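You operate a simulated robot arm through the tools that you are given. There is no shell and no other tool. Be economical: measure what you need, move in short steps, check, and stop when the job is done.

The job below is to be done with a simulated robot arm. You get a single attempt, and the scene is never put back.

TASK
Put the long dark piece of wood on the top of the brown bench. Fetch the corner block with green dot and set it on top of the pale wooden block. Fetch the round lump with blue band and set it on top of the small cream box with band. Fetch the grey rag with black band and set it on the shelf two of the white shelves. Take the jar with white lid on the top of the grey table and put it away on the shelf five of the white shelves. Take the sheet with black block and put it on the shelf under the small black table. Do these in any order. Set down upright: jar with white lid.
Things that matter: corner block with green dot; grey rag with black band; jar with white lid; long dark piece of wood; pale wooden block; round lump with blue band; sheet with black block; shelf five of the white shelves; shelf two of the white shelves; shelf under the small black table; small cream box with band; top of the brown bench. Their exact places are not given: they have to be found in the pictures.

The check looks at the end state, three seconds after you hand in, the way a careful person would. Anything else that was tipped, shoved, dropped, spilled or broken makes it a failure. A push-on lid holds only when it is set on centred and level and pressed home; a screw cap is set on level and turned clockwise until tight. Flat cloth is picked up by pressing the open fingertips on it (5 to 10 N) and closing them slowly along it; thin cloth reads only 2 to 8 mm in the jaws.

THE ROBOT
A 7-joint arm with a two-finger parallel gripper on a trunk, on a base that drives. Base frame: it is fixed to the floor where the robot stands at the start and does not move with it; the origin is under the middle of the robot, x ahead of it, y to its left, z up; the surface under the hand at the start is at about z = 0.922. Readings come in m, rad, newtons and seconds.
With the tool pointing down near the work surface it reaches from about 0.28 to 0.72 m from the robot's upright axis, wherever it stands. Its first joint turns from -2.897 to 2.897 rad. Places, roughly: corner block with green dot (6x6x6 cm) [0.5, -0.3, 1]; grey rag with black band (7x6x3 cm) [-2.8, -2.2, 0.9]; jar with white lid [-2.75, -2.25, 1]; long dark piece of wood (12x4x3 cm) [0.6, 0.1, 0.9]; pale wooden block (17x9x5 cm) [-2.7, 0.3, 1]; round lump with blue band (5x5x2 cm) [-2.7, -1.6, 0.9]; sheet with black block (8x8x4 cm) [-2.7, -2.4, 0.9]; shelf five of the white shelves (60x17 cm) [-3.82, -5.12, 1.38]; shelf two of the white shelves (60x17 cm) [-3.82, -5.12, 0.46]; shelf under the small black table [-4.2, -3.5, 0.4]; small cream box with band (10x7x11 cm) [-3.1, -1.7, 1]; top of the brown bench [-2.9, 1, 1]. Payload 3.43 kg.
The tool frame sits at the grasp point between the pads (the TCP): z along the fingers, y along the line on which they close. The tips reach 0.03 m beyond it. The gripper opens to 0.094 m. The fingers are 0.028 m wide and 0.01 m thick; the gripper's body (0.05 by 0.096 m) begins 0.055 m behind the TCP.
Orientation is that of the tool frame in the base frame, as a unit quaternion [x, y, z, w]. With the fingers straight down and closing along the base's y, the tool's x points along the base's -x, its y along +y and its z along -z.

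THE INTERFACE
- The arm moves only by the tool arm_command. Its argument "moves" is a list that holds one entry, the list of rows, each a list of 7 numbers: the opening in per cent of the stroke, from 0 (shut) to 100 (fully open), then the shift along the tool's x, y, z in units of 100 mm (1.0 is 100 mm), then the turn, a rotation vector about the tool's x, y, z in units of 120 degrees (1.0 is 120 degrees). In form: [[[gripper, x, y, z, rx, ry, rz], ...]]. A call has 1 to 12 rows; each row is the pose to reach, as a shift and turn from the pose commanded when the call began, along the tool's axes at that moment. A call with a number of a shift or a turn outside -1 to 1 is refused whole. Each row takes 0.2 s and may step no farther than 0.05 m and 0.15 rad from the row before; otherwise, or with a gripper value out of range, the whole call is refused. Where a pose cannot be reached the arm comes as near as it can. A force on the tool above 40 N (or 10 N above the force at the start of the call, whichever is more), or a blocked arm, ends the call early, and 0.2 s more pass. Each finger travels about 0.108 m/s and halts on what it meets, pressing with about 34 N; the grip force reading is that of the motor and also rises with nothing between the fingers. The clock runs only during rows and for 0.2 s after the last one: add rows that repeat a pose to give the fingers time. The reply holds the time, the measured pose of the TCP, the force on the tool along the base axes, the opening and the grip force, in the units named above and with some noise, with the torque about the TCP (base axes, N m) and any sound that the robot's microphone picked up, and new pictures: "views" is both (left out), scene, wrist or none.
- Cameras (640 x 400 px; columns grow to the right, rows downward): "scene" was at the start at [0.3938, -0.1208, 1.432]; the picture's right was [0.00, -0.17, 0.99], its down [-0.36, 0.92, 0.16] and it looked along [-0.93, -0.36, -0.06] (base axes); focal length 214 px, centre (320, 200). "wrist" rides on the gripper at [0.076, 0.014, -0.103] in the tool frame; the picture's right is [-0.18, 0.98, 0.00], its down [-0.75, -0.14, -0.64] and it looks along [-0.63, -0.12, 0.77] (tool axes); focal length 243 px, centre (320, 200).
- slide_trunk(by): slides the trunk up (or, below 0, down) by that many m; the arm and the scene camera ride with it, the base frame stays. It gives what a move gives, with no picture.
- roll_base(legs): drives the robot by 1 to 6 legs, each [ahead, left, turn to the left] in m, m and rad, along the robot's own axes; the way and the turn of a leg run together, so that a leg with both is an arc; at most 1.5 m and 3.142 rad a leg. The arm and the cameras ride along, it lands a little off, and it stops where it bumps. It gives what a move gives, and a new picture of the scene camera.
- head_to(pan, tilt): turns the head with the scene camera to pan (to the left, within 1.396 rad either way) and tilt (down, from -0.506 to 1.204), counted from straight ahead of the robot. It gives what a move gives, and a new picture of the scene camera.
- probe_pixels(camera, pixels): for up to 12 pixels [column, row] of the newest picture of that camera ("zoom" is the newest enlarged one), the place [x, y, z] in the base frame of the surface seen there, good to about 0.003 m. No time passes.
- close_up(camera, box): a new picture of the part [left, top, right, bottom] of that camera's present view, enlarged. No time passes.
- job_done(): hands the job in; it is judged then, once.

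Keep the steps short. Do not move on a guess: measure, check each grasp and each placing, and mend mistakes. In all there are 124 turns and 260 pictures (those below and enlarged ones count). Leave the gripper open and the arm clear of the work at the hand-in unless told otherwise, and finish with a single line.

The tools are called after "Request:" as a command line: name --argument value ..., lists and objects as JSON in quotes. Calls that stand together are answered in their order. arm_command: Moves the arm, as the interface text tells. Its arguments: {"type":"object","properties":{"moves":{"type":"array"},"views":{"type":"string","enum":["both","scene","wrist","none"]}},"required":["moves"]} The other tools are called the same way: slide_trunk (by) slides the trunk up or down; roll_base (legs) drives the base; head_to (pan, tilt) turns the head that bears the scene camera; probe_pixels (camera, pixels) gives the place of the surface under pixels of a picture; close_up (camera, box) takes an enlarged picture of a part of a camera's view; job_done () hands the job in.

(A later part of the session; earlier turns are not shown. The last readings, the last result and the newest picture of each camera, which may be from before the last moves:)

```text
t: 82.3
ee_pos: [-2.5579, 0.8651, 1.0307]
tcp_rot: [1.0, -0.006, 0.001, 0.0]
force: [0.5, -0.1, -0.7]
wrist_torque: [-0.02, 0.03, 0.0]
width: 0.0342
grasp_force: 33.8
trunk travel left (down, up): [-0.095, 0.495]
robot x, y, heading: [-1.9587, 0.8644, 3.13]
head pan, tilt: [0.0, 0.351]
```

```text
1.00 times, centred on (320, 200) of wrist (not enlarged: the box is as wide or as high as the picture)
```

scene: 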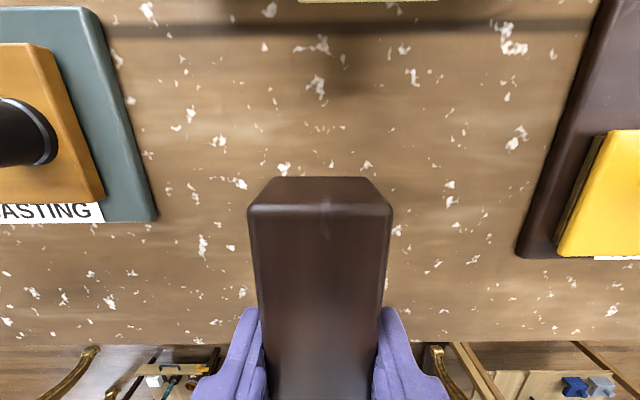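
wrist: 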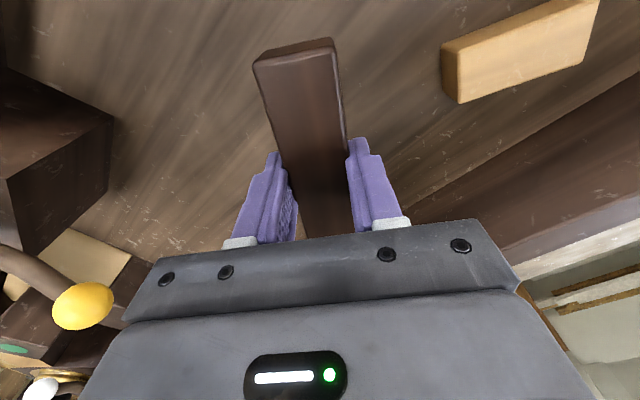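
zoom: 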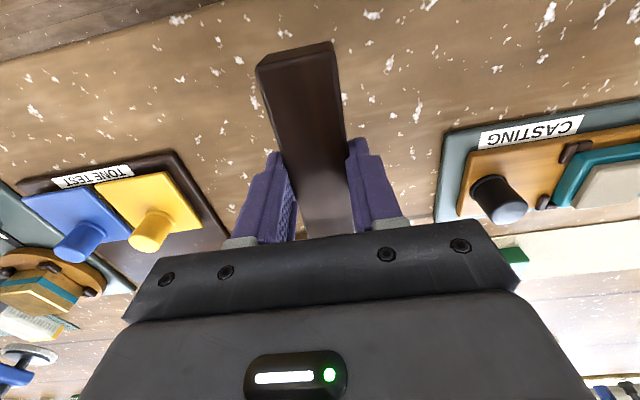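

Request:
probe_pixels --camera "scene" --pixels '[[200, 335], [450, 335], [320, 185], [320, 100]]'

Request:
arm_command --moves '[[[0, -0.2, 0, 0, 0, 0, 0], [0, -0.2, 0, 0.3, 0, 0, 0], [0, -0.2, 0, 0.42, 0, 0, 0], [0, -0.2, 0, 0.43, 0, 0, 0], [0, -0.2, 0, 0.43, 0, 0, 0]]]' --views "wrist"

```text
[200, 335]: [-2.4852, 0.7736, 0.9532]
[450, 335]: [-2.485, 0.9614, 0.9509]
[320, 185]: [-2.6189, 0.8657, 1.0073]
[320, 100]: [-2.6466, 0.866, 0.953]
```

```text
t: 83.4
ee_pos: [-2.5788, 0.865, 0.9949]
tcp_rot: [1.0, -0.005, -0.009, 0.001]
force: [4.4, -0.4, 16.8]
wrist_torque: [0.22, 1.69, -0.08]
width: 0.034
grasp_force: 34.2
trunk travel left (down, up): [-0.095, 0.495]
robot x, y, heading: [-1.9578, 0.8682, 3.13]
head pan, tilt: [0.0, 0.351]
stopped in row 5: the force on the tool passed its limit at 42 N (the readings are from after the stop); the commanded pose is now the measured one
```

wrist: 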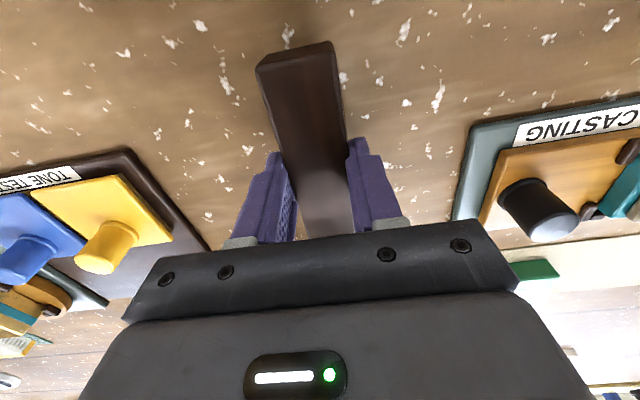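

It touches the bench. I open the fingers and go up slowly.

Request:
arm_command --moves '[[[15, 0, 0, 0, 0, 0, 0], [50, 0, 0, 0, 0, 0, 0], [100, 0, 0, 0, 0, 0, 0], [100, 0, 0, 0, 0, 0, 0], [100, 0, 0, -0.4, 0, 0, 0], [100, 0, 0, -0.8, 0, 0, 0], [100, 0, 0, -1, 0, 0, 0]]]' --views "both"

```text
t: 85.0
ee_pos: [-2.5774, 0.8648, 1.0926]
tcp_rot: [1.0, -0.005, -0.005, -0.001]
force: [-0.8, 0.2, -0.5]
wrist_torque: [-0.03, 0.06, 0.01]
width: 0.094
grasp_force: 0.0
trunk travel left (down, up): [-0.095, 0.495]
robot x, y, heading: [-1.957, 0.8643, 3.129]
head pan, tilt: [0.0, 0.351]
```

scene: 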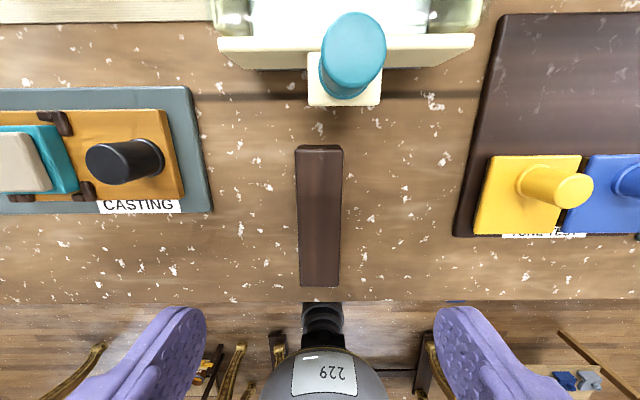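
wrist: 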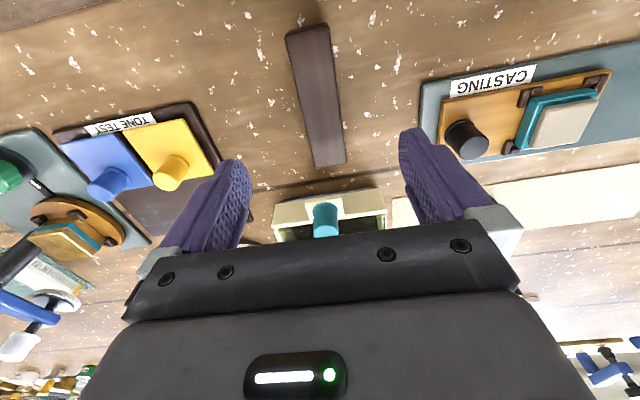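

Wood lies flat on the bench, released. Next: raise, draw the arm in, pitch the hand forward, and drive south toward the gap between bench and grey tables.

Request:
slide_trunk --by 0.27

Request:
arm_command --moves '[[[60, 0.4, 0, 0, 0, 0, 0], [60, 0.8, 0, 0, 0, 0, 0], [60, 1, 0, 0, 0, 0, 0]]]' --views "none"

Request:
arm_command --moves '[[[60, 0.4, 0, 0, 0, 0, 0], [60, 0.8, 0, 0, 0, 0, 0], [60, 0.8, 0, 0, 0, -0.07, 0], [60, 0.8, 0, 0, 0, -0.14, 0], [60, 0.8, 0, 0, 0, -0.21, 0], [60, 0.8, 0, 0, 0, -0.28, 0], [60, 0.8, 0, 0, 0, -0.35, 0]]]' --views "none"

Request:
roll_base --legs '[[-0.1, 0, 0], [0, 0, 1.571], [1.5, 0, 0]]'

Request:
head_to --pan -0.4 --tilt -0.2

```text
t: 87.7
ee_pos: [-2.5782, 0.8657, 1.3628]
tcp_rot: [1.0, -0.006, -0.005, -0.001]
force: [0.0, 1.5, -0.1]
wrist_torque: [-0.01, 0.02, -0.05]
width: 0.0941
grasp_force: 0.2
trunk travel left (down, up): [-0.365, 0.225]
robot x, y, heading: [-1.9566, 0.8668, 3.135]
head pan, tilt: [0.0, 0.351]
```

```text
t: 88.5
ee_pos: [-2.4774, 0.8635, 1.3619]
tcp_rot: [1.0, -0.004, -0.006, -0.001]
force: [0.5, -0.1, 0.0]
wrist_torque: [-0.02, -0.02, -0.02]
width: 0.0564
grasp_force: 0.1
trunk travel left (down, up): [-0.365, 0.225]
robot x, y, heading: [-1.9571, 0.8672, 3.126]
head pan, tilt: [0.0, 0.351]
```

```text
t: 90.1
ee_pos: [-2.397, 0.8633, 1.3618]
tcp_rot: [0.931, -0.005, -0.365, -0.001]
force: [-0.7, -0.3, 0.1]
wrist_torque: [-0.01, 0.03, -0.01]
width: 0.0564
grasp_force: 0.1
trunk travel left (down, up): [-0.365, 0.225]
robot x, y, heading: [-1.957, 0.8713, 3.126]
head pan, tilt: [0.0, 0.351]
```

```text
t: 102.1
ee_pos: [-1.977, -1.0819, 1.3604]
tcp_rot: [0.681, 0.635, -0.267, 0.248]
force: [0.1, -0.3, -0.1]
wrist_torque: [-0.01, -0.01, 0.01]
width: 0.0564
grasp_force: 0.1
trunk travel left (down, up): [-0.365, 0.225]
robot x, y, heading: [-1.9539, -0.6445, -1.644]
head pan, tilt: [0.0, 0.351]
```

scene: 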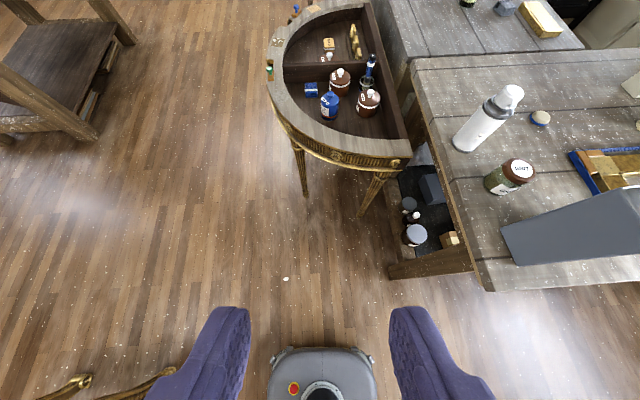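

```text
t: 103.1
ee_pos: [-1.9763, -1.0821, 1.3606]
tcp_rot: [0.682, 0.635, -0.267, 0.248]
force: [1.0, 0.1, -0.1]
wrist_torque: [0.0, -0.01, -0.02]
width: 0.0565
grasp_force: 0.1
trunk travel left (down, up): [-0.365, 0.225]
robot x, y, heading: [-1.9601, -0.6406, -1.648]
head pan, tilt: [-0.4, -0.201]
```

scene: 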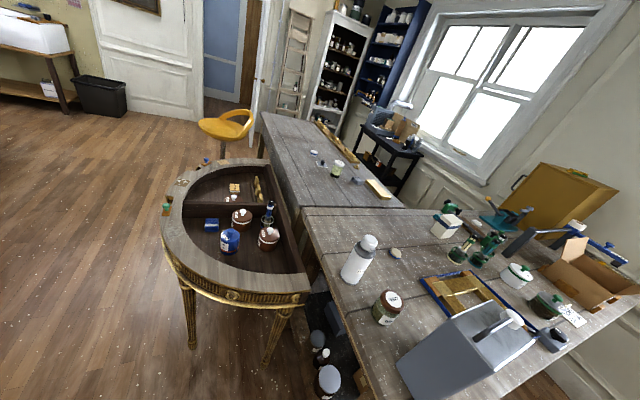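

I see the lump at about (395,252) next to the white bottle, the cream box at (446,222), and jar/rag/sheet on the grey table beyond. I zoom and probe.

Request:
close_up --camera "scene" --box '[330, 180, 530, 305]'

Request:
probe_pixels --camera "zoom" --pixels '[[205, 232], [195, 232], [222, 232], [330, 140], [362, 110], [390, 118], [380, 150], [375, 90], [75, 275], [150, 310], [250, 300], [350, 250]]'

Request:
close_up --camera "scene" --box '[260, 100, 440, 215]'

Request:
probe_pixels --camera "zoom" --pixels '[[275, 240], [192, 183], [215, 215], [345, 275], [410, 305], [10, 60], [70, 250], [150, 100], [240, 110], [330, 150], [490, 165], [420, 80]]'

```text
3.20 times, centred on (430, 242) of scene
```

zoom: 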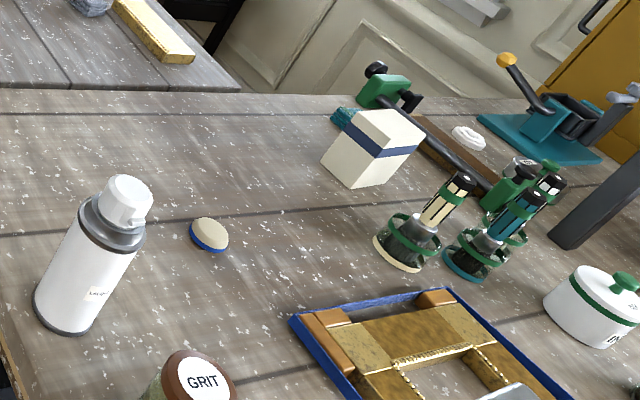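

```text
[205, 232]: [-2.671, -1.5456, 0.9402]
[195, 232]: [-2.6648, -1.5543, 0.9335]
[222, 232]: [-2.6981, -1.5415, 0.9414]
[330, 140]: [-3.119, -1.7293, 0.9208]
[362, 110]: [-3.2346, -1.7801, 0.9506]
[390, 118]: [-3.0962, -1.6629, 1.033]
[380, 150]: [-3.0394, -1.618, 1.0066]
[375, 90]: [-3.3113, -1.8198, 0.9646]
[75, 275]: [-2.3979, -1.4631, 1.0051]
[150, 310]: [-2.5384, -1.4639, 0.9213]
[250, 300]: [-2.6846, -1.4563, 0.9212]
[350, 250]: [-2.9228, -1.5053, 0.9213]
```

```text
3.48 times, centred on (350, 158) of scene
```

zoom: 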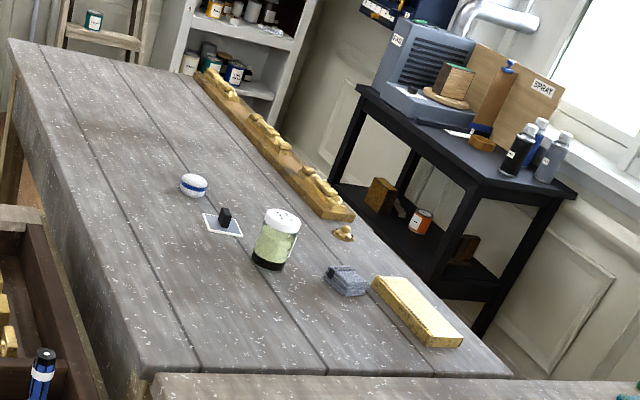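

```text
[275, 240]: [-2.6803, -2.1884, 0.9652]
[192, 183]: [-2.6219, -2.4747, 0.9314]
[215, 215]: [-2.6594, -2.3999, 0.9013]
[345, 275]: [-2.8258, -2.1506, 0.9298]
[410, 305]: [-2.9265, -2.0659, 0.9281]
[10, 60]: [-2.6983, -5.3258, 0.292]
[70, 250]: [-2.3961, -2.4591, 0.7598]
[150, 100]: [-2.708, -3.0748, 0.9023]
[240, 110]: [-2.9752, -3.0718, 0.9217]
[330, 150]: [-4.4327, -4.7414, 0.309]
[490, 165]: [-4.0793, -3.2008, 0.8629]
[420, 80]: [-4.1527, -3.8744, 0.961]
```

Lump matches at (-2.68,-1.55,0.94), box top (-3.09,-1.68,1.033). I check my own base footprint by looking down/back at it and the table's north edge.

Request:
head_to --pan 0 --tilt 0.6

Request:
probe_pixels --camera "scene" --pixels '[[320, 220], [280, 225], [360, 225], [320, 240], [270, 240], [372, 240], [320, 210], [320, 230], [265, 260], [380, 260]]'

```text
t: 104.2
ee_pos: [-1.9772, -1.0825, 1.3612]
tcp_rot: [0.681, 0.635, -0.266, 0.248]
force: [0.3, 0.4, 0.1]
wrist_torque: [-0.01, -0.01, 0.0]
width: 0.0564
grasp_force: 0.2
trunk travel left (down, up): [-0.365, 0.225]
robot x, y, heading: [-1.9575, -0.6434, -1.644]
head pan, tilt: [0.0, 0.6]
```

scene: 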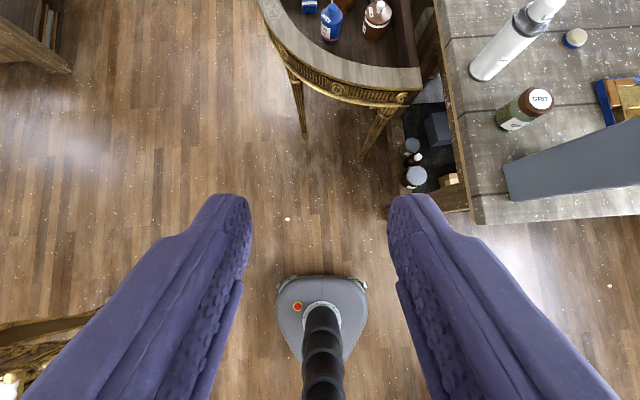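

```text
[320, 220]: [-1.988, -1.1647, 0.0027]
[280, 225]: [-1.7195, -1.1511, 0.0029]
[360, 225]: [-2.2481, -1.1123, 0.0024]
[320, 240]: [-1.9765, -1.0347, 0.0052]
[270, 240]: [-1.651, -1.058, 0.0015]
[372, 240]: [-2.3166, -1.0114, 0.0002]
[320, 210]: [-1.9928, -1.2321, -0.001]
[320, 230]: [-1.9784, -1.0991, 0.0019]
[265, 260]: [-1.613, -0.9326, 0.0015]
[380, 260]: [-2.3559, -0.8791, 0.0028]
```

Request:
probe_pixels --camera "scene" --pixels '[[320, 272], [320, 280], [280, 285], [365, 285], [278, 300], [366, 300], [300, 350], [345, 350], [470, 205], [480, 222], [620, 215]]'

```text
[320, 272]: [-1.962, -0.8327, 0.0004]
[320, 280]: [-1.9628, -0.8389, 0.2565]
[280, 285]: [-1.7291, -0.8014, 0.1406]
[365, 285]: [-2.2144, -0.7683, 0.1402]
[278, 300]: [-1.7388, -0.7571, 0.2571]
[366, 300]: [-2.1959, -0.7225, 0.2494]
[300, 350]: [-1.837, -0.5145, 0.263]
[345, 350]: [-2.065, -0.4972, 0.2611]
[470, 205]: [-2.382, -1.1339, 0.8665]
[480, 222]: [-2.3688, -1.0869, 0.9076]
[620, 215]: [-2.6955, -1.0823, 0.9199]
```

Request:
probe_pixels --camera "scene" --pixels '[[600, 150], [635, 130], [510, 185], [570, 160], [545, 8], [535, 100], [574, 37]]'

Request:
roll_base --legs '[[0, -0.84, 0.074]]'

Request:
head_to --pan 0 --tilt 0.2

```text
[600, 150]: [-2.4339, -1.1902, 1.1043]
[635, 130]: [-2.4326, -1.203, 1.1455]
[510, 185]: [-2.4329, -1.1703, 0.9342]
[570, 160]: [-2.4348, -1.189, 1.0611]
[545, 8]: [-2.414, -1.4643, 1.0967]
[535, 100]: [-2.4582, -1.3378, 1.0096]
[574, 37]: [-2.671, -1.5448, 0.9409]
```

```text
t: 108.7
ee_pos: [-2.7858, -1.0547, 1.3612]
tcp_rot: [0.656, 0.662, -0.255, 0.259]
force: [-0.6, -0.4, 0.5]
wrist_torque: [-0.02, -0.03, 0.01]
width: 0.0565
grasp_force: 0.0
trunk travel left (down, up): [-0.365, 0.225]
robot x, y, heading: [-2.7981, -0.6176, -1.567]
head pan, tilt: [0.0, 0.6]
```

scene: 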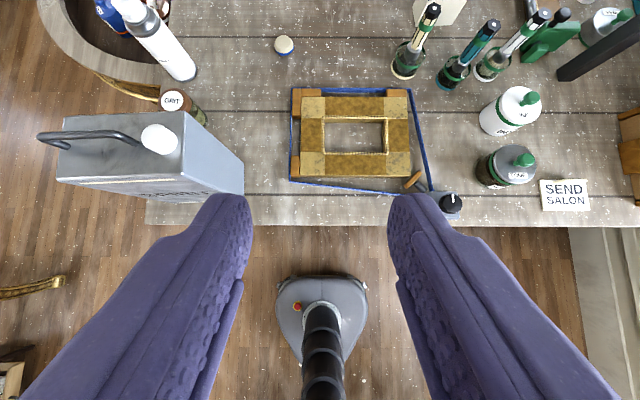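

```text
t: 109.5
ee_pos: [-2.7869, -1.0548, 1.3599]
tcp_rot: [0.656, 0.661, -0.256, 0.259]
force: [0.4, 0.8, 0.8]
wrist_torque: [0.02, 0.0, -0.02]
width: 0.0565
grasp_force: 0.1
trunk travel left (down, up): [-0.365, 0.225]
robot x, y, heading: [-2.7971, -0.6136, -1.569]
head pan, tilt: [0.0, 0.201]
```

scene: 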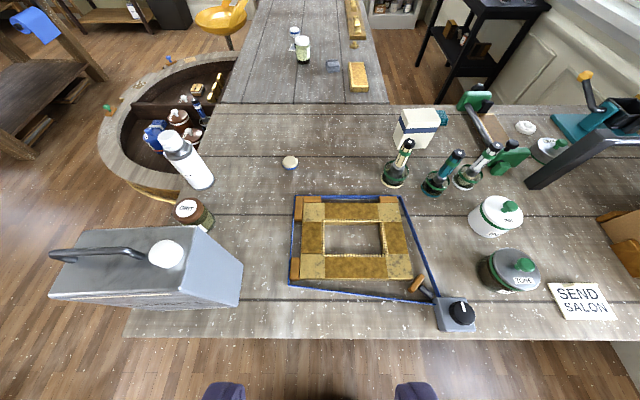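

Request:
probe_pixels --camera "scene" --pixels '[[630, 330], [636, 350], [500, 90], [560, 70], [520, 105], [450, 100], [430, 60], [545, 10], [400, 90], [375, 90], [289, 162], [615, 130]]'

Request:
head_to --pan -0.9 --tilt -0.1

Request:
probe_pixels --camera "scene" --pixels '[[320, 200]]'

```text
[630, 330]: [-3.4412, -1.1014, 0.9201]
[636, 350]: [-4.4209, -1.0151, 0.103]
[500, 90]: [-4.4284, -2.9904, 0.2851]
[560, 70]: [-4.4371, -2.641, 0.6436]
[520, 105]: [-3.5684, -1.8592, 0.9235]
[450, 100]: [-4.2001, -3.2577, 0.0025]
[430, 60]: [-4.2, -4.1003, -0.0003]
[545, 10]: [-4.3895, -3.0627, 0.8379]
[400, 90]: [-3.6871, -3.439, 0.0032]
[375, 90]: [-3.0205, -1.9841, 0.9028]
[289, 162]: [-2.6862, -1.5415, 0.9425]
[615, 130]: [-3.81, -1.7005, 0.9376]
```

```text
t: 110.8
ee_pos: [-2.7874, -1.0544, 1.3608]
tcp_rot: [0.656, 0.662, -0.256, 0.259]
force: [0.5, 0.3, 0.8]
wrist_torque: [-0.01, 0.0, 0.0]
width: 0.0562
grasp_force: 0.1
trunk travel left (down, up): [-0.365, 0.225]
robot x, y, heading: [-2.7998, -0.6177, -1.567]
head pan, tilt: [-0.901, -0.099]
```

scene: 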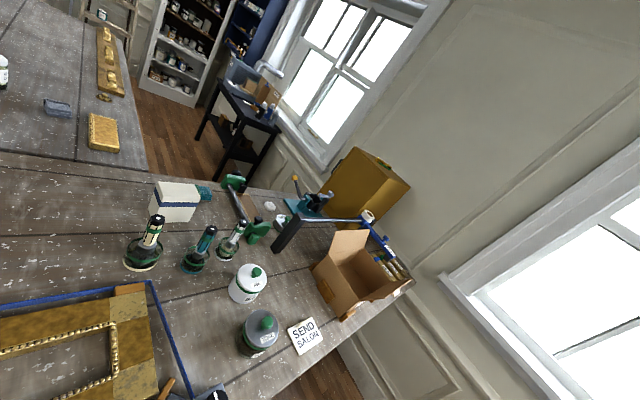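

```text
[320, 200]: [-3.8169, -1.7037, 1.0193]
```

The wood table reaches almost to the wall, so the nook by the cream box is entered from the south. I take the lump from here first: roll closer, hand straight down.

Request:
roll_base --legs '[[0.235, 0.05, 0]]'

Request:
arm_command --moves '[[[100, 0, 0, 0, 0, 0.07, 0], [100, 0, 0, 0, 0, 0.14, 0], [100, 0, 0, 0, 0, 0.21, 0], [100, 0, 0, 0, 0, 0.28, 0], [100, 0, 0, 0, 0, 0.35, 0], [100, 0, 0, 0, 0, 0.35, 0]]]' --views "none"

Request:
arm_command --moves '[[[100, -0.4, 0, 0, 0, 0, 0], [100, -0.8, 0, 0, 0, 0, 0], [100, -1, 0, 0, 0, 0, 0]]]' --views "none"

Request:
head_to --pan 0 --tilt 0.0

```text
t: 112.5
ee_pos: [-2.7356, -1.2916, 1.3606]
tcp_rot: [0.656, 0.661, -0.257, 0.258]
force: [-0.1, -0.5, 0.0]
wrist_torque: [0.01, 0.03, -0.02]
width: 0.0564
grasp_force: 0.0
trunk travel left (down, up): [-0.365, 0.225]
robot x, y, heading: [-2.7494, -0.8508, -1.563]
head pan, tilt: [-0.901, -0.099]
```

scene: 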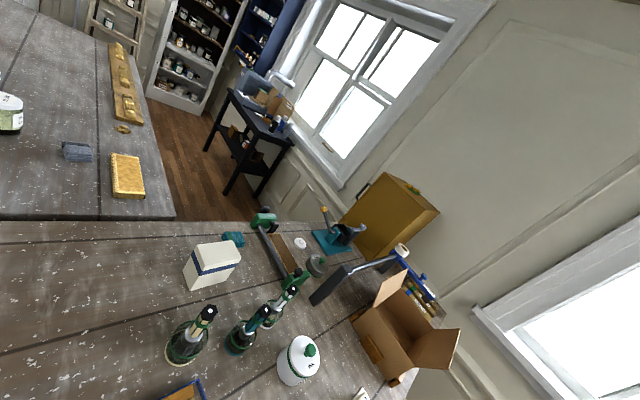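

```text
t: 113.9
ee_pos: [-2.7352, -1.2885, 1.3608]
tcp_rot: [0.705, 0.709, -0.004, 0.004]
force: [0.3, -0.7, -0.7]
wrist_torque: [-0.01, 0.02, -0.02]
width: 0.0942
grasp_force: 0.0
trunk travel left (down, up): [-0.365, 0.225]
robot x, y, heading: [-2.749, -0.8522, -1.563]
head pan, tilt: [-0.901, -0.099]
```

```text
t: 114.7
ee_pos: [-2.7361, -1.3905, 1.361]
tcp_rot: [0.705, 0.709, -0.004, 0.003]
force: [0.1, 0.7, 0.4]
wrist_torque: [0.02, 0.03, -0.01]
width: 0.094
grasp_force: 0.1
trunk travel left (down, up): [-0.365, 0.225]
robot x, y, heading: [-2.7469, -0.853, -1.566]
head pan, tilt: [-0.901, -0.099]
```

```text
t: 115.9
ee_pos: [-2.7348, -1.3882, 1.3633]
tcp_rot: [0.704, 0.71, -0.005, 0.004]
force: [0.2, -0.5, 0.7]
wrist_torque: [0.0, 0.02, -0.02]
width: 0.094
grasp_force: 0.1
trunk travel left (down, up): [-0.365, 0.225]
robot x, y, heading: [-2.7526, -0.8474, -1.568]
head pan, tilt: [0.0, 0.0]
```

scene: 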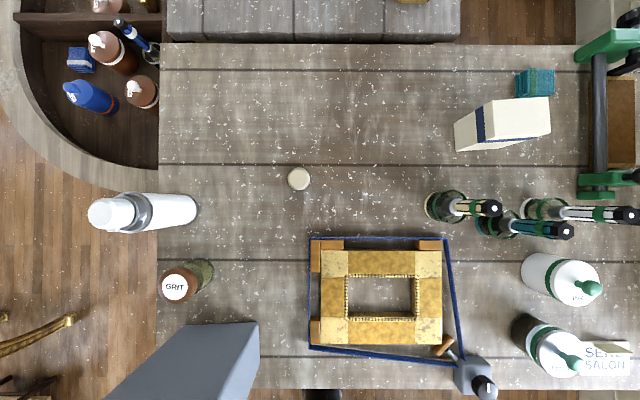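

Request:
probe_pixels --camera "scene" --pixels '[[298, 178], [289, 178], [308, 178], [298, 169], [298, 187], [510, 110], [545, 115], [488, 120], [515, 135], [495, 105], [535, 85], [545, 60]]'

Request:
close_up --camera "scene" --box '[430, 20, 640, 150]'

```text
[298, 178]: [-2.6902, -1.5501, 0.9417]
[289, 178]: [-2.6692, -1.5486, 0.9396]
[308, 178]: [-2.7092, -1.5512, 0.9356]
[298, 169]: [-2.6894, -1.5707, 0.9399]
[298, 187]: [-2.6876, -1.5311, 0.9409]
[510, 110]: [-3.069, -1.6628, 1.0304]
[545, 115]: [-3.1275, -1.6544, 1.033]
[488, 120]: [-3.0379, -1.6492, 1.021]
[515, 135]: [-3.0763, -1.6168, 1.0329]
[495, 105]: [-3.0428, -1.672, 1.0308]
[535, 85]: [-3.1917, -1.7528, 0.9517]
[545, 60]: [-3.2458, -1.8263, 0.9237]
```

```text
3.05 times, centred on (535, 85) of scene
```

zoom: 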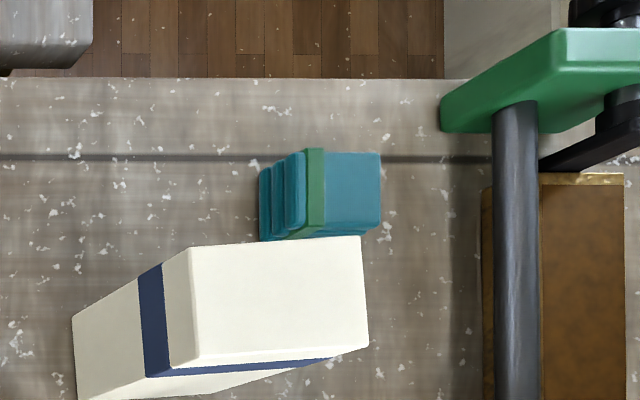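

Request:
arm_command --moves '[[[100, -0.4, 0.15, 0, 0, 0, 0], [100, -0.7, 0.3, 0, 0, 0, 0], [100, -1, 0.46, 0, 0, 0, 0]]]' --views "none"

Request:
arm_command --moves '[[[100, -0.3, 0, 0, 0, 0, 0], [100, -0.62, 0, 0, 0, 0, 0], [100, -0.62, 0, 0, 0, 0, 0]]]' --views "none"

Request:
slide_trunk --by -0.32

Request:
head_to --pan 0 --tilt 0.3

Request:
probe_pixels --camera "scene" --pixels '[[320, 300], [320, 330], [320, 260]]'

```text
t: 116.7
ee_pos: [-2.6872, -1.4914, 1.3618]
tcp_rot: [0.705, 0.709, -0.004, 0.004]
force: [0.3, -0.6, 0.0]
wrist_torque: [0.06, 0.03, -0.02]
width: 0.0941
grasp_force: 0.0
trunk travel left (down, up): [-0.365, 0.225]
robot x, y, heading: [-2.7485, -0.847, -1.565]
head pan, tilt: [0.0, 0.0]
```

```text
t: 117.5
ee_pos: [-2.6877, -1.5492, 1.3632]
tcp_rot: [0.705, 0.709, -0.004, 0.004]
force: [-0.1, -0.5, 0.4]
wrist_torque: [-0.03, 0.0, 0.07]
width: 0.0938
grasp_force: 0.0
trunk travel left (down, up): [-0.365, 0.225]
robot x, y, heading: [-2.7429, -0.8469, -1.567]
head pan, tilt: [0.0, 0.0]
```

```text
t: 120.7
ee_pos: [-2.6879, -1.5509, 1.0421]
tcp_rot: [0.705, 0.709, -0.005, 0.005]
force: [-0.2, -1.0, 0.0]
wrist_torque: [0.0, 0.0, -0.02]
width: 0.0942
grasp_force: 0.1
trunk travel left (down, up): [-0.045, 0.545]
robot x, y, heading: [-2.7477, -0.8475, -1.564]
head pan, tilt: [0.0, 0.0]
```

```text
t: 121.5
ee_pos: [-2.6879, -1.5508, 1.042]
tcp_rot: [0.704, 0.71, -0.004, 0.004]
force: [0.0, -0.2, 0.3]
wrist_torque: [0.04, 0.0, 0.02]
width: 0.0939
grasp_force: 0.0
trunk travel left (down, up): [-0.045, 0.545]
robot x, y, heading: [-2.7463, -0.8503, -1.563]
head pan, tilt: [0.0, 0.3]
```

scene: 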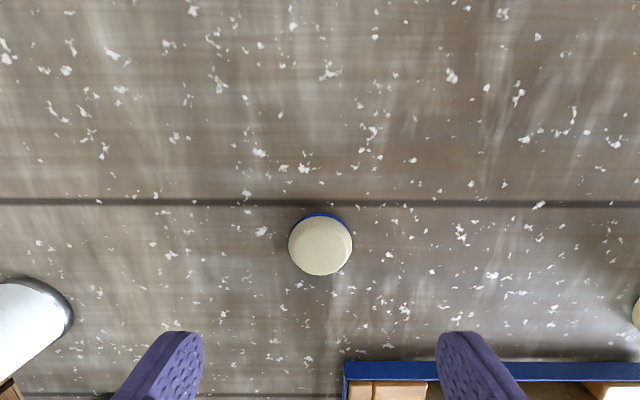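

```text
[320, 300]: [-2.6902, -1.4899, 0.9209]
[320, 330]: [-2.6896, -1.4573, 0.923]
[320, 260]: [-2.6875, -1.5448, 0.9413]
```

Lump centred. I descend 87 mm, close and lift 80 mm.

Request:
arm_command --moves '[[[100, 0, 0, 0.4, 0, 0, 0], [100, 0, 0, 0.75, 0, 0, 0], [100, 0, 0, 0.865, 0, 0, 0], [100, 0, 0, 0.865, 0, 0, 0], [40, 0, 0, 0.865, 0, 0, 0], [0, 0, 0, 0.865, 0, 0, 0], [0, 0, 0, 0.865, 0, 0, 0], [0, 0, 0, 0.6, 0, 0, 0], [0, 0, 0, 0.2, 0, 0, 0]]]' --views "both"

```text
t: 123.5
ee_pos: [-2.6881, -1.5514, 1.0222]
tcp_rot: [0.705, 0.709, -0.004, 0.004]
force: [0.6, 0.3, -0.5]
wrist_torque: [0.02, -0.01, 0.03]
width: 0.0482
grasp_force: 33.6
trunk travel left (down, up): [-0.045, 0.545]
robot x, y, heading: [-2.7488, -0.8505, -1.568]
head pan, tilt: [0.0, 0.3]
```

scene: 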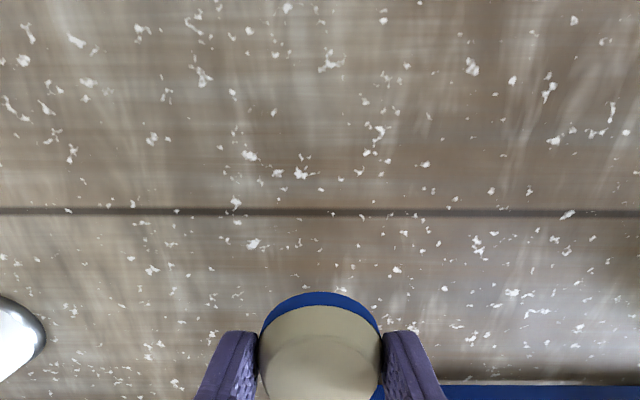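
wrist: 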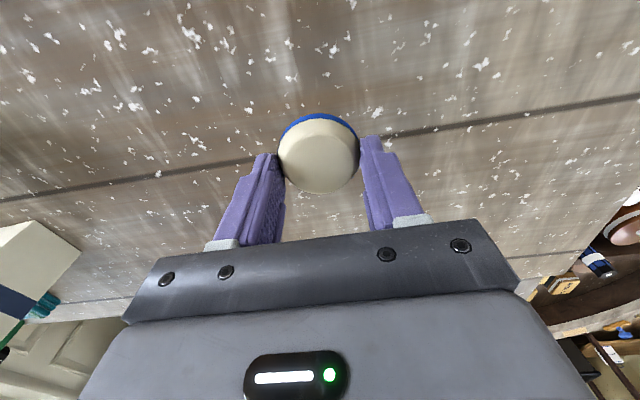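

Lump held (48 mm). I raise, retract, pitch the hand, then back out and drive round the tables to the south.

Request:
slide_trunk --by 0.36

Request:
arm_command --moves '[[[0, 0.4, 0, 0, 0, 0, 0], [0, 0.8, 0, 0, 0, 0, 0], [0, 1, 0, 0, 0, 0, 0]]]' --views "none"

Request:
arm_command --moves '[[[0, 0.4, -0.2, 0, 0, 0, 0], [0, 0.8, -0.4, 0, 0, 0, 0], [0, 1, -0.5, 0, 0, 0, 0]]]' --views "none"

Request:
arm_command --moves '[[[0, 0.4, 0, 0, 0, 0, 0], [0, 0.7, 0, 0, 0, -0.07, 0], [0, 0.7, 0, 0, 0, -0.14, 0], [0, 0.7, 0, 0, 0, -0.21, 0], [0, 0.7, 0, 0, 0, -0.28, 0], [0, 0.7, 0, 0, 0, -0.35, 0]]]' --views "none"

Request:
roll_base --legs '[[-0.24, 0, 0], [0, 1.2, 0], [1.3, 0.22, 0], [1.4, 0, 0]]'

Request:
head_to --pan -0.6 --tilt -0.2

```text
t: 127.0
ee_pos: [-2.6882, -1.5514, 1.3814]
tcp_rot: [0.705, 0.71, -0.003, 0.004]
force: [-0.3, -0.6, -0.5]
wrist_torque: [0.04, 0.03, 0.01]
width: 0.048
grasp_force: 33.2
trunk travel left (down, up): [-0.405, 0.185]
robot x, y, heading: [-2.7469, -0.8481, -1.561]
head pan, tilt: [0.0, 0.3]
```

```text
t: 127.8
ee_pos: [-2.6911, -1.4486, 1.3842]
tcp_rot: [0.705, 0.709, -0.003, 0.004]
force: [-0.1, -0.5, -0.8]
wrist_torque: [-0.03, -0.03, 0.02]
width: 0.0483
grasp_force: 34.1
trunk travel left (down, up): [-0.405, 0.185]
robot x, y, heading: [-2.7463, -0.8519, -1.564]
head pan, tilt: [0.0, 0.3]
```

```text
t: 128.6
ee_pos: [-2.7407, -1.3518, 1.3815]
tcp_rot: [0.705, 0.709, -0.004, 0.004]
force: [0.2, 0.2, -0.9]
wrist_torque: [0.0, 0.0, 0.01]
width: 0.0483
grasp_force: 33.6
trunk travel left (down, up): [-0.405, 0.185]
robot x, y, heading: [-2.7418, -0.8515, -1.564]
head pan, tilt: [0.0, 0.3]
```

```text
t: 130.0
ee_pos: [-2.7395, -1.281, 1.3779]
tcp_rot: [0.657, 0.66, -0.257, 0.259]
force: [1.2, 0.4, 0.1]
wrist_torque: [0.02, -0.02, 0.01]
width: 0.0482
grasp_force: 33.8
trunk travel left (down, up): [-0.405, 0.185]
robot x, y, heading: [-2.7486, -0.8514, -1.566]
head pan, tilt: [0.0, 0.3]
```

```text
t: 150.1
ee_pos: [-1.2656, -3.7044, 1.3793]
tcp_rot: [0.641, 0.676, -0.25, 0.264]
force: [1.1, -0.1, 0.0]
wrist_torque: [0.01, -0.02, -0.02]
width: 0.0481
grasp_force: 34.4
trunk travel left (down, up): [-0.405, 0.185]
robot x, y, heading: [-1.2955, -3.2718, -1.52]
head pan, tilt: [0.0, 0.3]
```

scene: 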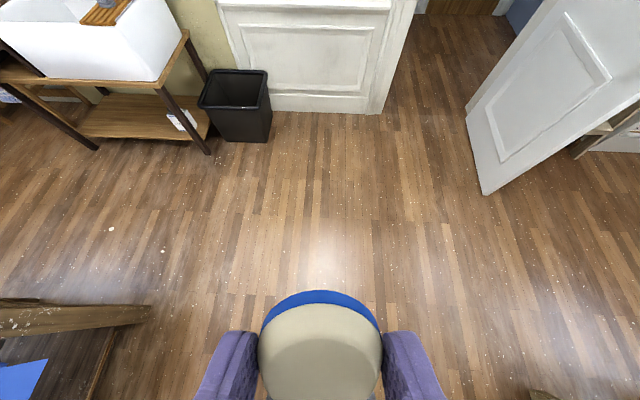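

```text
t: 151.1
ee_pos: [-1.2675, -3.7032, 1.3785]
tcp_rot: [0.641, 0.675, -0.251, 0.264]
force: [-0.2, -0.4, -0.1]
wrist_torque: [0.04, 0.03, 0.01]
width: 0.0486
grasp_force: 34.2
trunk travel left (down, up): [-0.405, 0.185]
robot x, y, heading: [-1.2938, -3.2742, -1.519]
head pan, tilt: [-0.6, -0.201]
```

scene: 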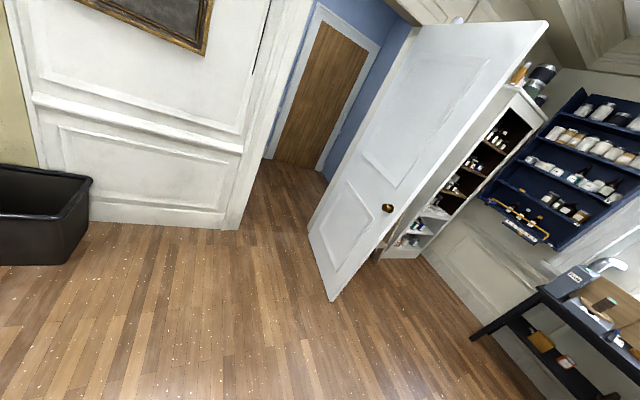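

Request:
probe_pixels --camera "scene" --pixels '[[330, 298], [310, 235], [380, 255], [410, 255], [480, 335], [560, 390], [450, 350], [600, 310]]'

Request:
roll_base --legs '[[0.3, 0, 0], [0, 0, -1.62]]'

Request:
head_to --pan 0 --tilt -0.2

```text
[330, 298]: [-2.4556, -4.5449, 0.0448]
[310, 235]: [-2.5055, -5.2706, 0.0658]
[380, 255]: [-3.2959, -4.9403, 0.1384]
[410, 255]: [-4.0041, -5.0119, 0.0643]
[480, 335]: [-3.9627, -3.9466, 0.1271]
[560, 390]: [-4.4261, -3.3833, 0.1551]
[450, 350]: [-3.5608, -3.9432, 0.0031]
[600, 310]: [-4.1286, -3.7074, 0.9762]
```

```text
t: 157.1
ee_pos: [-1.712, -3.5751, 1.3791]
tcp_rot: [0.932, -0.007, -0.363, -0.003]
force: [-0.4, 0.6, -0.4]
wrist_torque: [0.0, 0.0, 0.05]
width: 0.0484
grasp_force: 34.2
trunk travel left (down, up): [-0.405, 0.185]
robot x, y, heading: [-1.276, -3.5756, 3.126]
head pan, tilt: [-0.6, -0.201]
```

scene: 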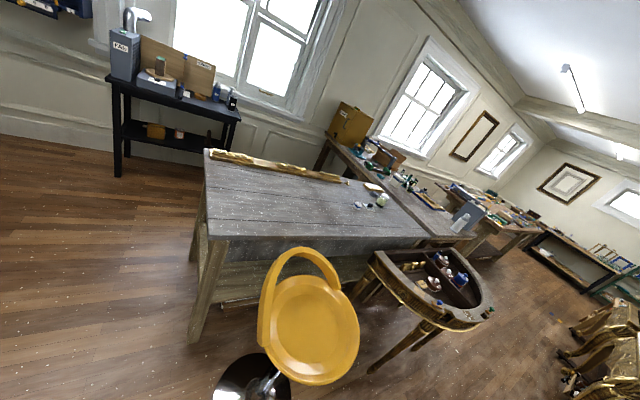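

```text
t: 158.1
ee_pos: [-1.711, -3.5756, 1.3794]
tcp_rot: [0.931, -0.007, -0.364, -0.002]
force: [0.2, -0.6, -1.0]
wrist_torque: [0.01, 0.0, -0.03]
width: 0.0483
grasp_force: 34.2
trunk travel left (down, up): [-0.405, 0.185]
robot x, y, heading: [-1.2808, -3.576, 3.127]
head pan, tilt: [0.0, -0.201]
```

scene: 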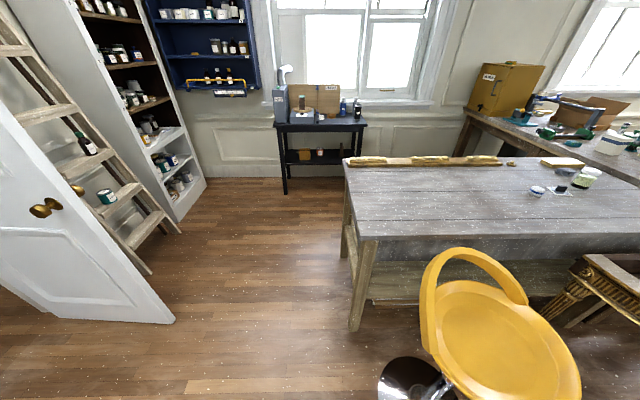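

Request:
probe_pixels --camera "scene" --pixels '[[355, 325], [400, 380], [352, 255], [430, 300], [345, 160], [505, 163], [288, 190], [362, 170], [283, 128], [365, 122], [150, 270], [180, 215]]'

Request:
roll_base --legs '[[1.2, 0.13, 0], [1.1, 0, 0], [0, 0, -1.571]]'

Request:
head_to --pan 0 --tilt -0.1

```text
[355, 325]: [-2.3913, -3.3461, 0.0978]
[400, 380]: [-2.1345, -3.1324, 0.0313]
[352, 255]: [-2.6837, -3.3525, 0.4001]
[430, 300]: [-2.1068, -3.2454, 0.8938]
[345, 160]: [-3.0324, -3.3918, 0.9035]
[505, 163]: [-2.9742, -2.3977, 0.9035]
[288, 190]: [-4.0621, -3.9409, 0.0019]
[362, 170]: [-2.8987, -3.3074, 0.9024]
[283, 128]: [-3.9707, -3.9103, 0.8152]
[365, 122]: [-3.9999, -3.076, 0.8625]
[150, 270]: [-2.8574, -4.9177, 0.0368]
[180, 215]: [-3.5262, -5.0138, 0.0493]
```

```text
t: 173.2
ee_pos: [-3.6197, -3.2787, 1.3782]
tcp_rot: [0.68, -0.637, -0.266, -0.248]
force: [-0.3, -0.2, 0.1]
wrist_torque: [0.0, 0.03, 0.02]
width: 0.0481
grasp_force: 33.7
trunk travel left (down, up): [-0.405, 0.185]
robot x, y, heading: [-3.5878, -3.7086, 1.638]
head pan, tilt: [0.0, -0.201]
```

scene: 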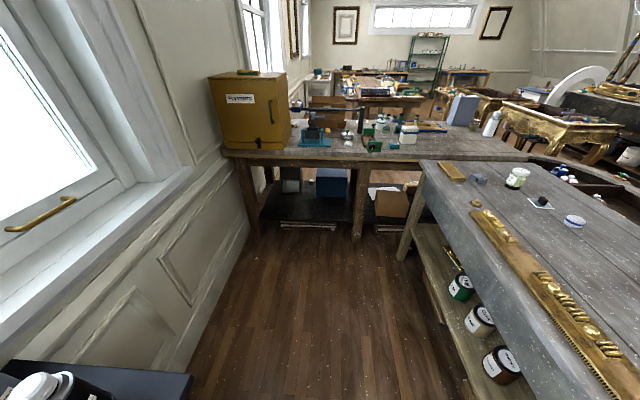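

```text
t: 173.9
ee_pos: [-3.621, -3.2793, 1.3787]
tcp_rot: [0.68, -0.637, -0.265, -0.249]
force: [-0.6, 0.0, -0.2]
wrist_torque: [-0.02, -0.04, -0.01]
width: 0.0484
grasp_force: 34.1
trunk travel left (down, up): [-0.405, 0.185]
robot x, y, heading: [-3.59, -3.711, 1.638]
head pan, tilt: [0.0, -0.099]
```

scene: 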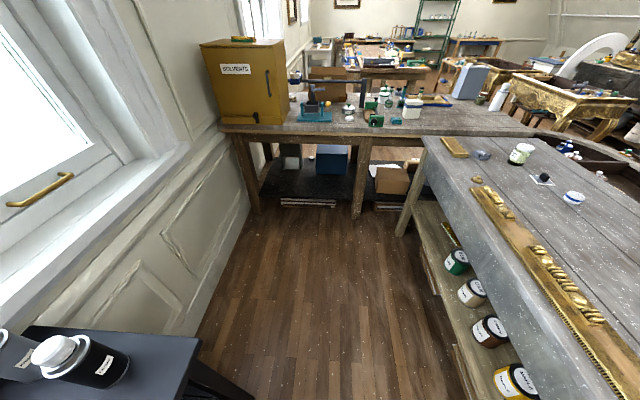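

Request:
roll_base --legs '[[0, 0, -0.067], [1.0, -0.2, 0], [0.4, 0, 0]]'

Request:
head_to --pan 0 --tilt 0.4

```text
t: 181.7
ee_pos: [-3.3907, -1.8738, 1.3786]
tcp_rot: [0.66, -0.658, -0.258, -0.255]
force: [0.6, 1.2, -0.7]
wrist_torque: [0.01, -0.02, -0.01]
width: 0.0483
grasp_force: 34.3
trunk travel left (down, up): [-0.405, 0.185]
robot x, y, heading: [-3.388, -2.3068, 1.569]
head pan, tilt: [0.0, -0.099]
```

scene: 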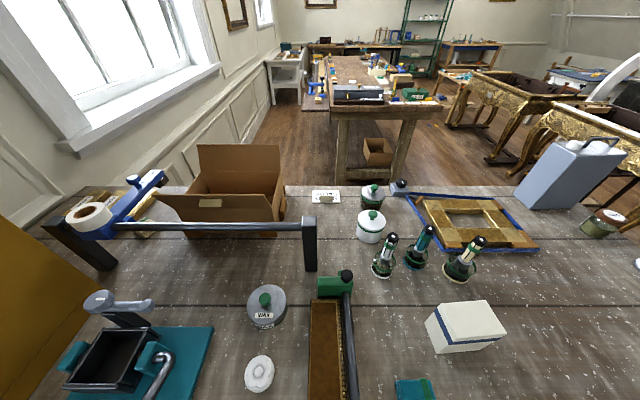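

```text
t: 182.6
ee_pos: [-3.3918, -1.8747, 1.3776]
tcp_rot: [0.66, -0.658, -0.258, -0.256]
force: [-0.2, -0.8, -0.4]
wrist_torque: [-0.01, 0.01, -0.02]
width: 0.0478
grasp_force: 34.2
trunk travel left (down, up): [-0.405, 0.185]
robot x, y, heading: [-3.3872, -2.3083, 1.573]
head pan, tilt: [0.0, 0.4]
```

scene: 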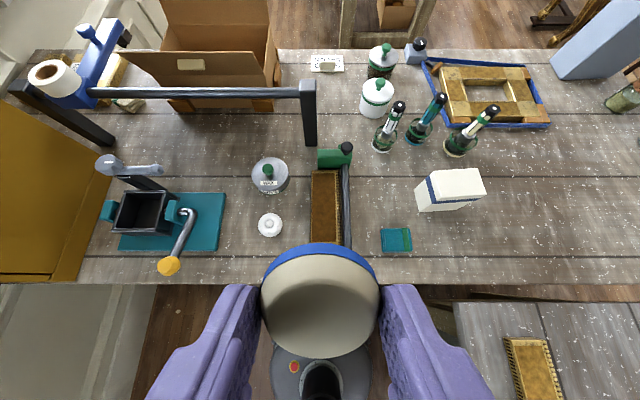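

I turn the base about 0.45 rad right so that the box is straight ahead, set the hand down-pointing, and look down.

Request:
probe_pixels --camera "scene" --pixels '[[200, 282], [500, 300], [435, 177], [478, 172], [484, 195], [441, 203]]'

Request:
roll_base --legs '[[0.06, 0, 0], [0, 0, -0.44]]'

Request:
arm_command --moves '[[[0, 0, 0, 0, 0, 0.07, 0], [0, 0, 0, 0, 0, 0.14, 0], [0, 0, 0, 0, 0, 0.21, 0], [0, 0, 0, 0, 0, 0.28, 0], [0, 0, 0, 0, 0, 0.35, 0], [0, 0, 0, 0, 0, 0.35, 0]]]' --views "none"

Request:
arm_command --moves '[[[0, -0.4, 0, 0, 0, 0, 0], [0, -0.8, 0, 0, 0, 0, 0], [0, -1, 0, 0, 0, 0, 0]]]' --views "none"

Request:
head_to --pan 0 --tilt 0.0

```text
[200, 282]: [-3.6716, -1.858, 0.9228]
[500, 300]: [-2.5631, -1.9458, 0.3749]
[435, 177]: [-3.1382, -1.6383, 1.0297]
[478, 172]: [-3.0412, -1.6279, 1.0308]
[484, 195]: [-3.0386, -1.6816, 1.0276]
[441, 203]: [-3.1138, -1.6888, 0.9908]
```

```text
t: 184.9
ee_pos: [-3.2081, -1.8533, 1.3793]
tcp_rot: [-0.502, 0.784, 0.197, 0.306]
force: [-0.5, -0.1, 0.0]
wrist_torque: [-0.01, 0.02, 0.0]
width: 0.0482
grasp_force: 33.7
trunk travel left (down, up): [-0.405, 0.185]
robot x, y, heading: [-3.3852, -2.2477, 1.14]
head pan, tilt: [0.0, 0.4]
```

scene: 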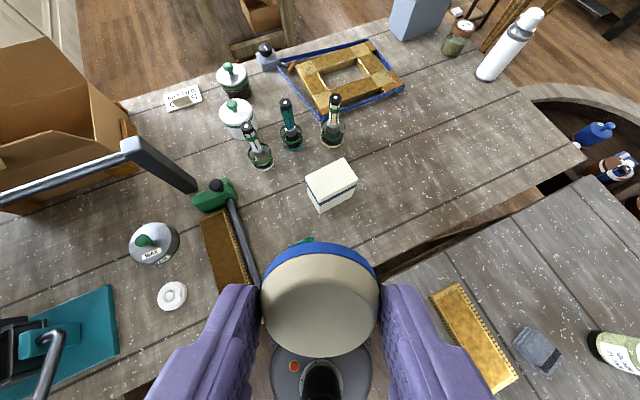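

```text
t: 186.3
ee_pos: [-3.2087, -1.853, 1.3787]
tcp_rot: [-0.539, 0.843, 0.004, 0.004]
force: [0.1, 0.6, -0.5]
wrist_torque: [0.01, 0.02, 0.03]
width: 0.0484
grasp_force: 33.8
trunk travel left (down, up): [-0.405, 0.185]
robot x, y, heading: [-3.3844, -2.2475, 1.133]
head pan, tilt: [0.0, 0.4]
```

```text
t: 187.1
ee_pos: [-3.1667, -1.7605, 1.3804]
tcp_rot: [-0.539, 0.843, 0.003, 0.004]
force: [-0.2, -0.2, -0.8]
wrist_torque: [-0.02, 0.04, -0.02]
width: 0.0484
grasp_force: 33.8
trunk travel left (down, up): [-0.405, 0.185]
robot x, y, heading: [-3.3866, -2.2442, 1.139]
head pan, tilt: [0.0, 0.4]
```

```text
t: 188.0
ee_pos: [-3.1677, -1.7621, 1.3793]
tcp_rot: [-0.539, 0.843, 0.003, 0.004]
force: [0.4, 0.1, 0.1]
wrist_torque: [0.0, -0.04, 0.01]
width: 0.0484
grasp_force: 33.8
trunk travel left (down, up): [-0.405, 0.185]
robot x, y, heading: [-3.3866, -2.2467, 1.138]
head pan, tilt: [0.0, 0.0]
```

scene: 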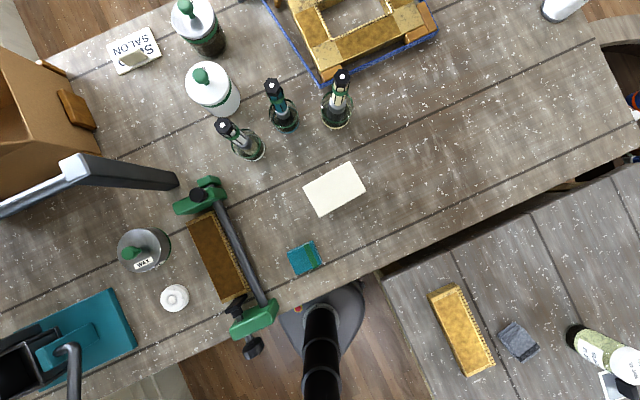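

Request:
probe_pixels --camera "scene" --pixels '[[306, 187], [350, 166], [363, 190], [321, 213], [335, 189], [305, 262], [335, 85], [340, 75], [278, 85]]'

```text
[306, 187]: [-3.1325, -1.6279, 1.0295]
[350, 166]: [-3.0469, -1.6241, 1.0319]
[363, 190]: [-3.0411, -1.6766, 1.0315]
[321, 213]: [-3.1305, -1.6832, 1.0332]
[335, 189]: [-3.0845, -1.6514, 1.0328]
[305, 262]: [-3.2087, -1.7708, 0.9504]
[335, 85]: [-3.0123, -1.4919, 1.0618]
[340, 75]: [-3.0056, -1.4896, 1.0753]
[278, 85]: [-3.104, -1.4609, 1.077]
```

Request:
arm_command --moves '[[[0, -0.4, -0.1, 0, 0, 0, 0], [0, -0.8, -0.27, 0, 0, 0, 0], [0, -1, -0.27, 0, 0, 0, 0]]]' --views "none"

Request:
arm_command --moves '[[[0, -0.326, 0, 0, 0, 0, 0], [0, -0.326, 0, 0, 0, 0, 0]]]' --views "none"

Request:
slide_trunk --by -0.28

Request:
head_to --pan 0 --tilt 0.45

Request:
close_up --camera "wrist" --box '[0, 0, 640, 400]'

```text
t: 188.8
ee_pos: [-3.1005, -1.6822, 1.3795]
tcp_rot: [-0.539, 0.843, 0.002, 0.005]
force: [-0.1, -0.1, 0.4]
wrist_torque: [-0.02, -0.02, 0.0]
width: 0.0482
grasp_force: 34.1
trunk travel left (down, up): [-0.405, 0.185]
robot x, y, heading: [-3.3869, -2.2505, 1.143]
head pan, tilt: [0.0, 0.0]
```

```text
t: 189.4
ee_pos: [-3.089, -1.6555, 1.3824]
tcp_rot: [-0.539, 0.842, 0.004, 0.005]
force: [0.2, -1.2, -0.1]
wrist_torque: [0.02, -0.03, -0.02]
width: 0.0485
grasp_force: 34.0
trunk travel left (down, up): [-0.405, 0.185]
robot x, y, heading: [-3.3895, -2.2477, 1.139]
head pan, tilt: [0.0, 0.0]
```

```text
t: 192.2
ee_pos: [-3.0882, -1.6553, 1.1026]
tcp_rot: [-0.538, 0.843, 0.003, 0.005]
force: [-0.7, -0.4, -0.7]
wrist_torque: [0.01, 0.0, 0.0]
width: 0.0483
grasp_force: 34.7
trunk travel left (down, up): [-0.125, 0.465]
robot x, y, heading: [-3.3833, -2.2494, 1.138]
head pan, tilt: [0.0, 0.0]
```

```text
t: 193.1
ee_pos: [-3.087, -1.6547, 1.1023]
tcp_rot: [-0.539, 0.842, 0.003, 0.005]
force: [-0.7, -0.8, -0.8]
wrist_torque: [-0.01, -0.01, 0.04]
width: 0.0484
grasp_force: 34.3
trunk travel left (down, up): [-0.125, 0.465]
robot x, y, heading: [-3.3854, -2.2479, 1.14]
head pan, tilt: [0.0, 0.45]
```

scene: 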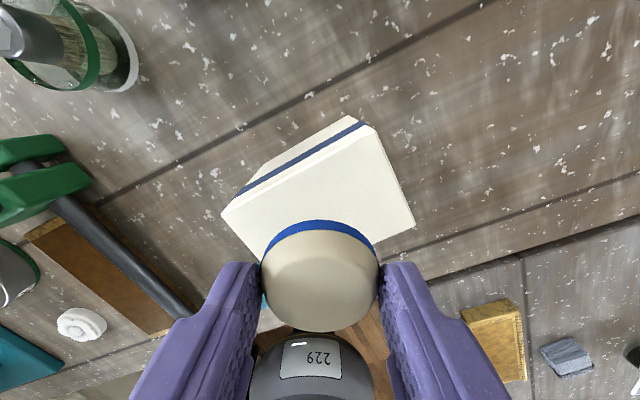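

```text
1.00 times, centred on (320, 200) of wrist (not enlarged: the box is as wide or as high as the picture)
```

zoom: 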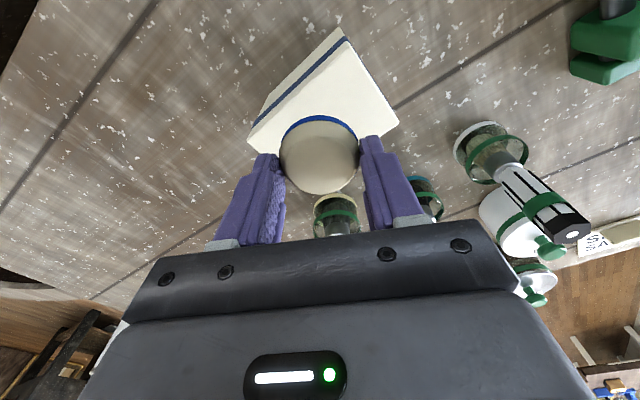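

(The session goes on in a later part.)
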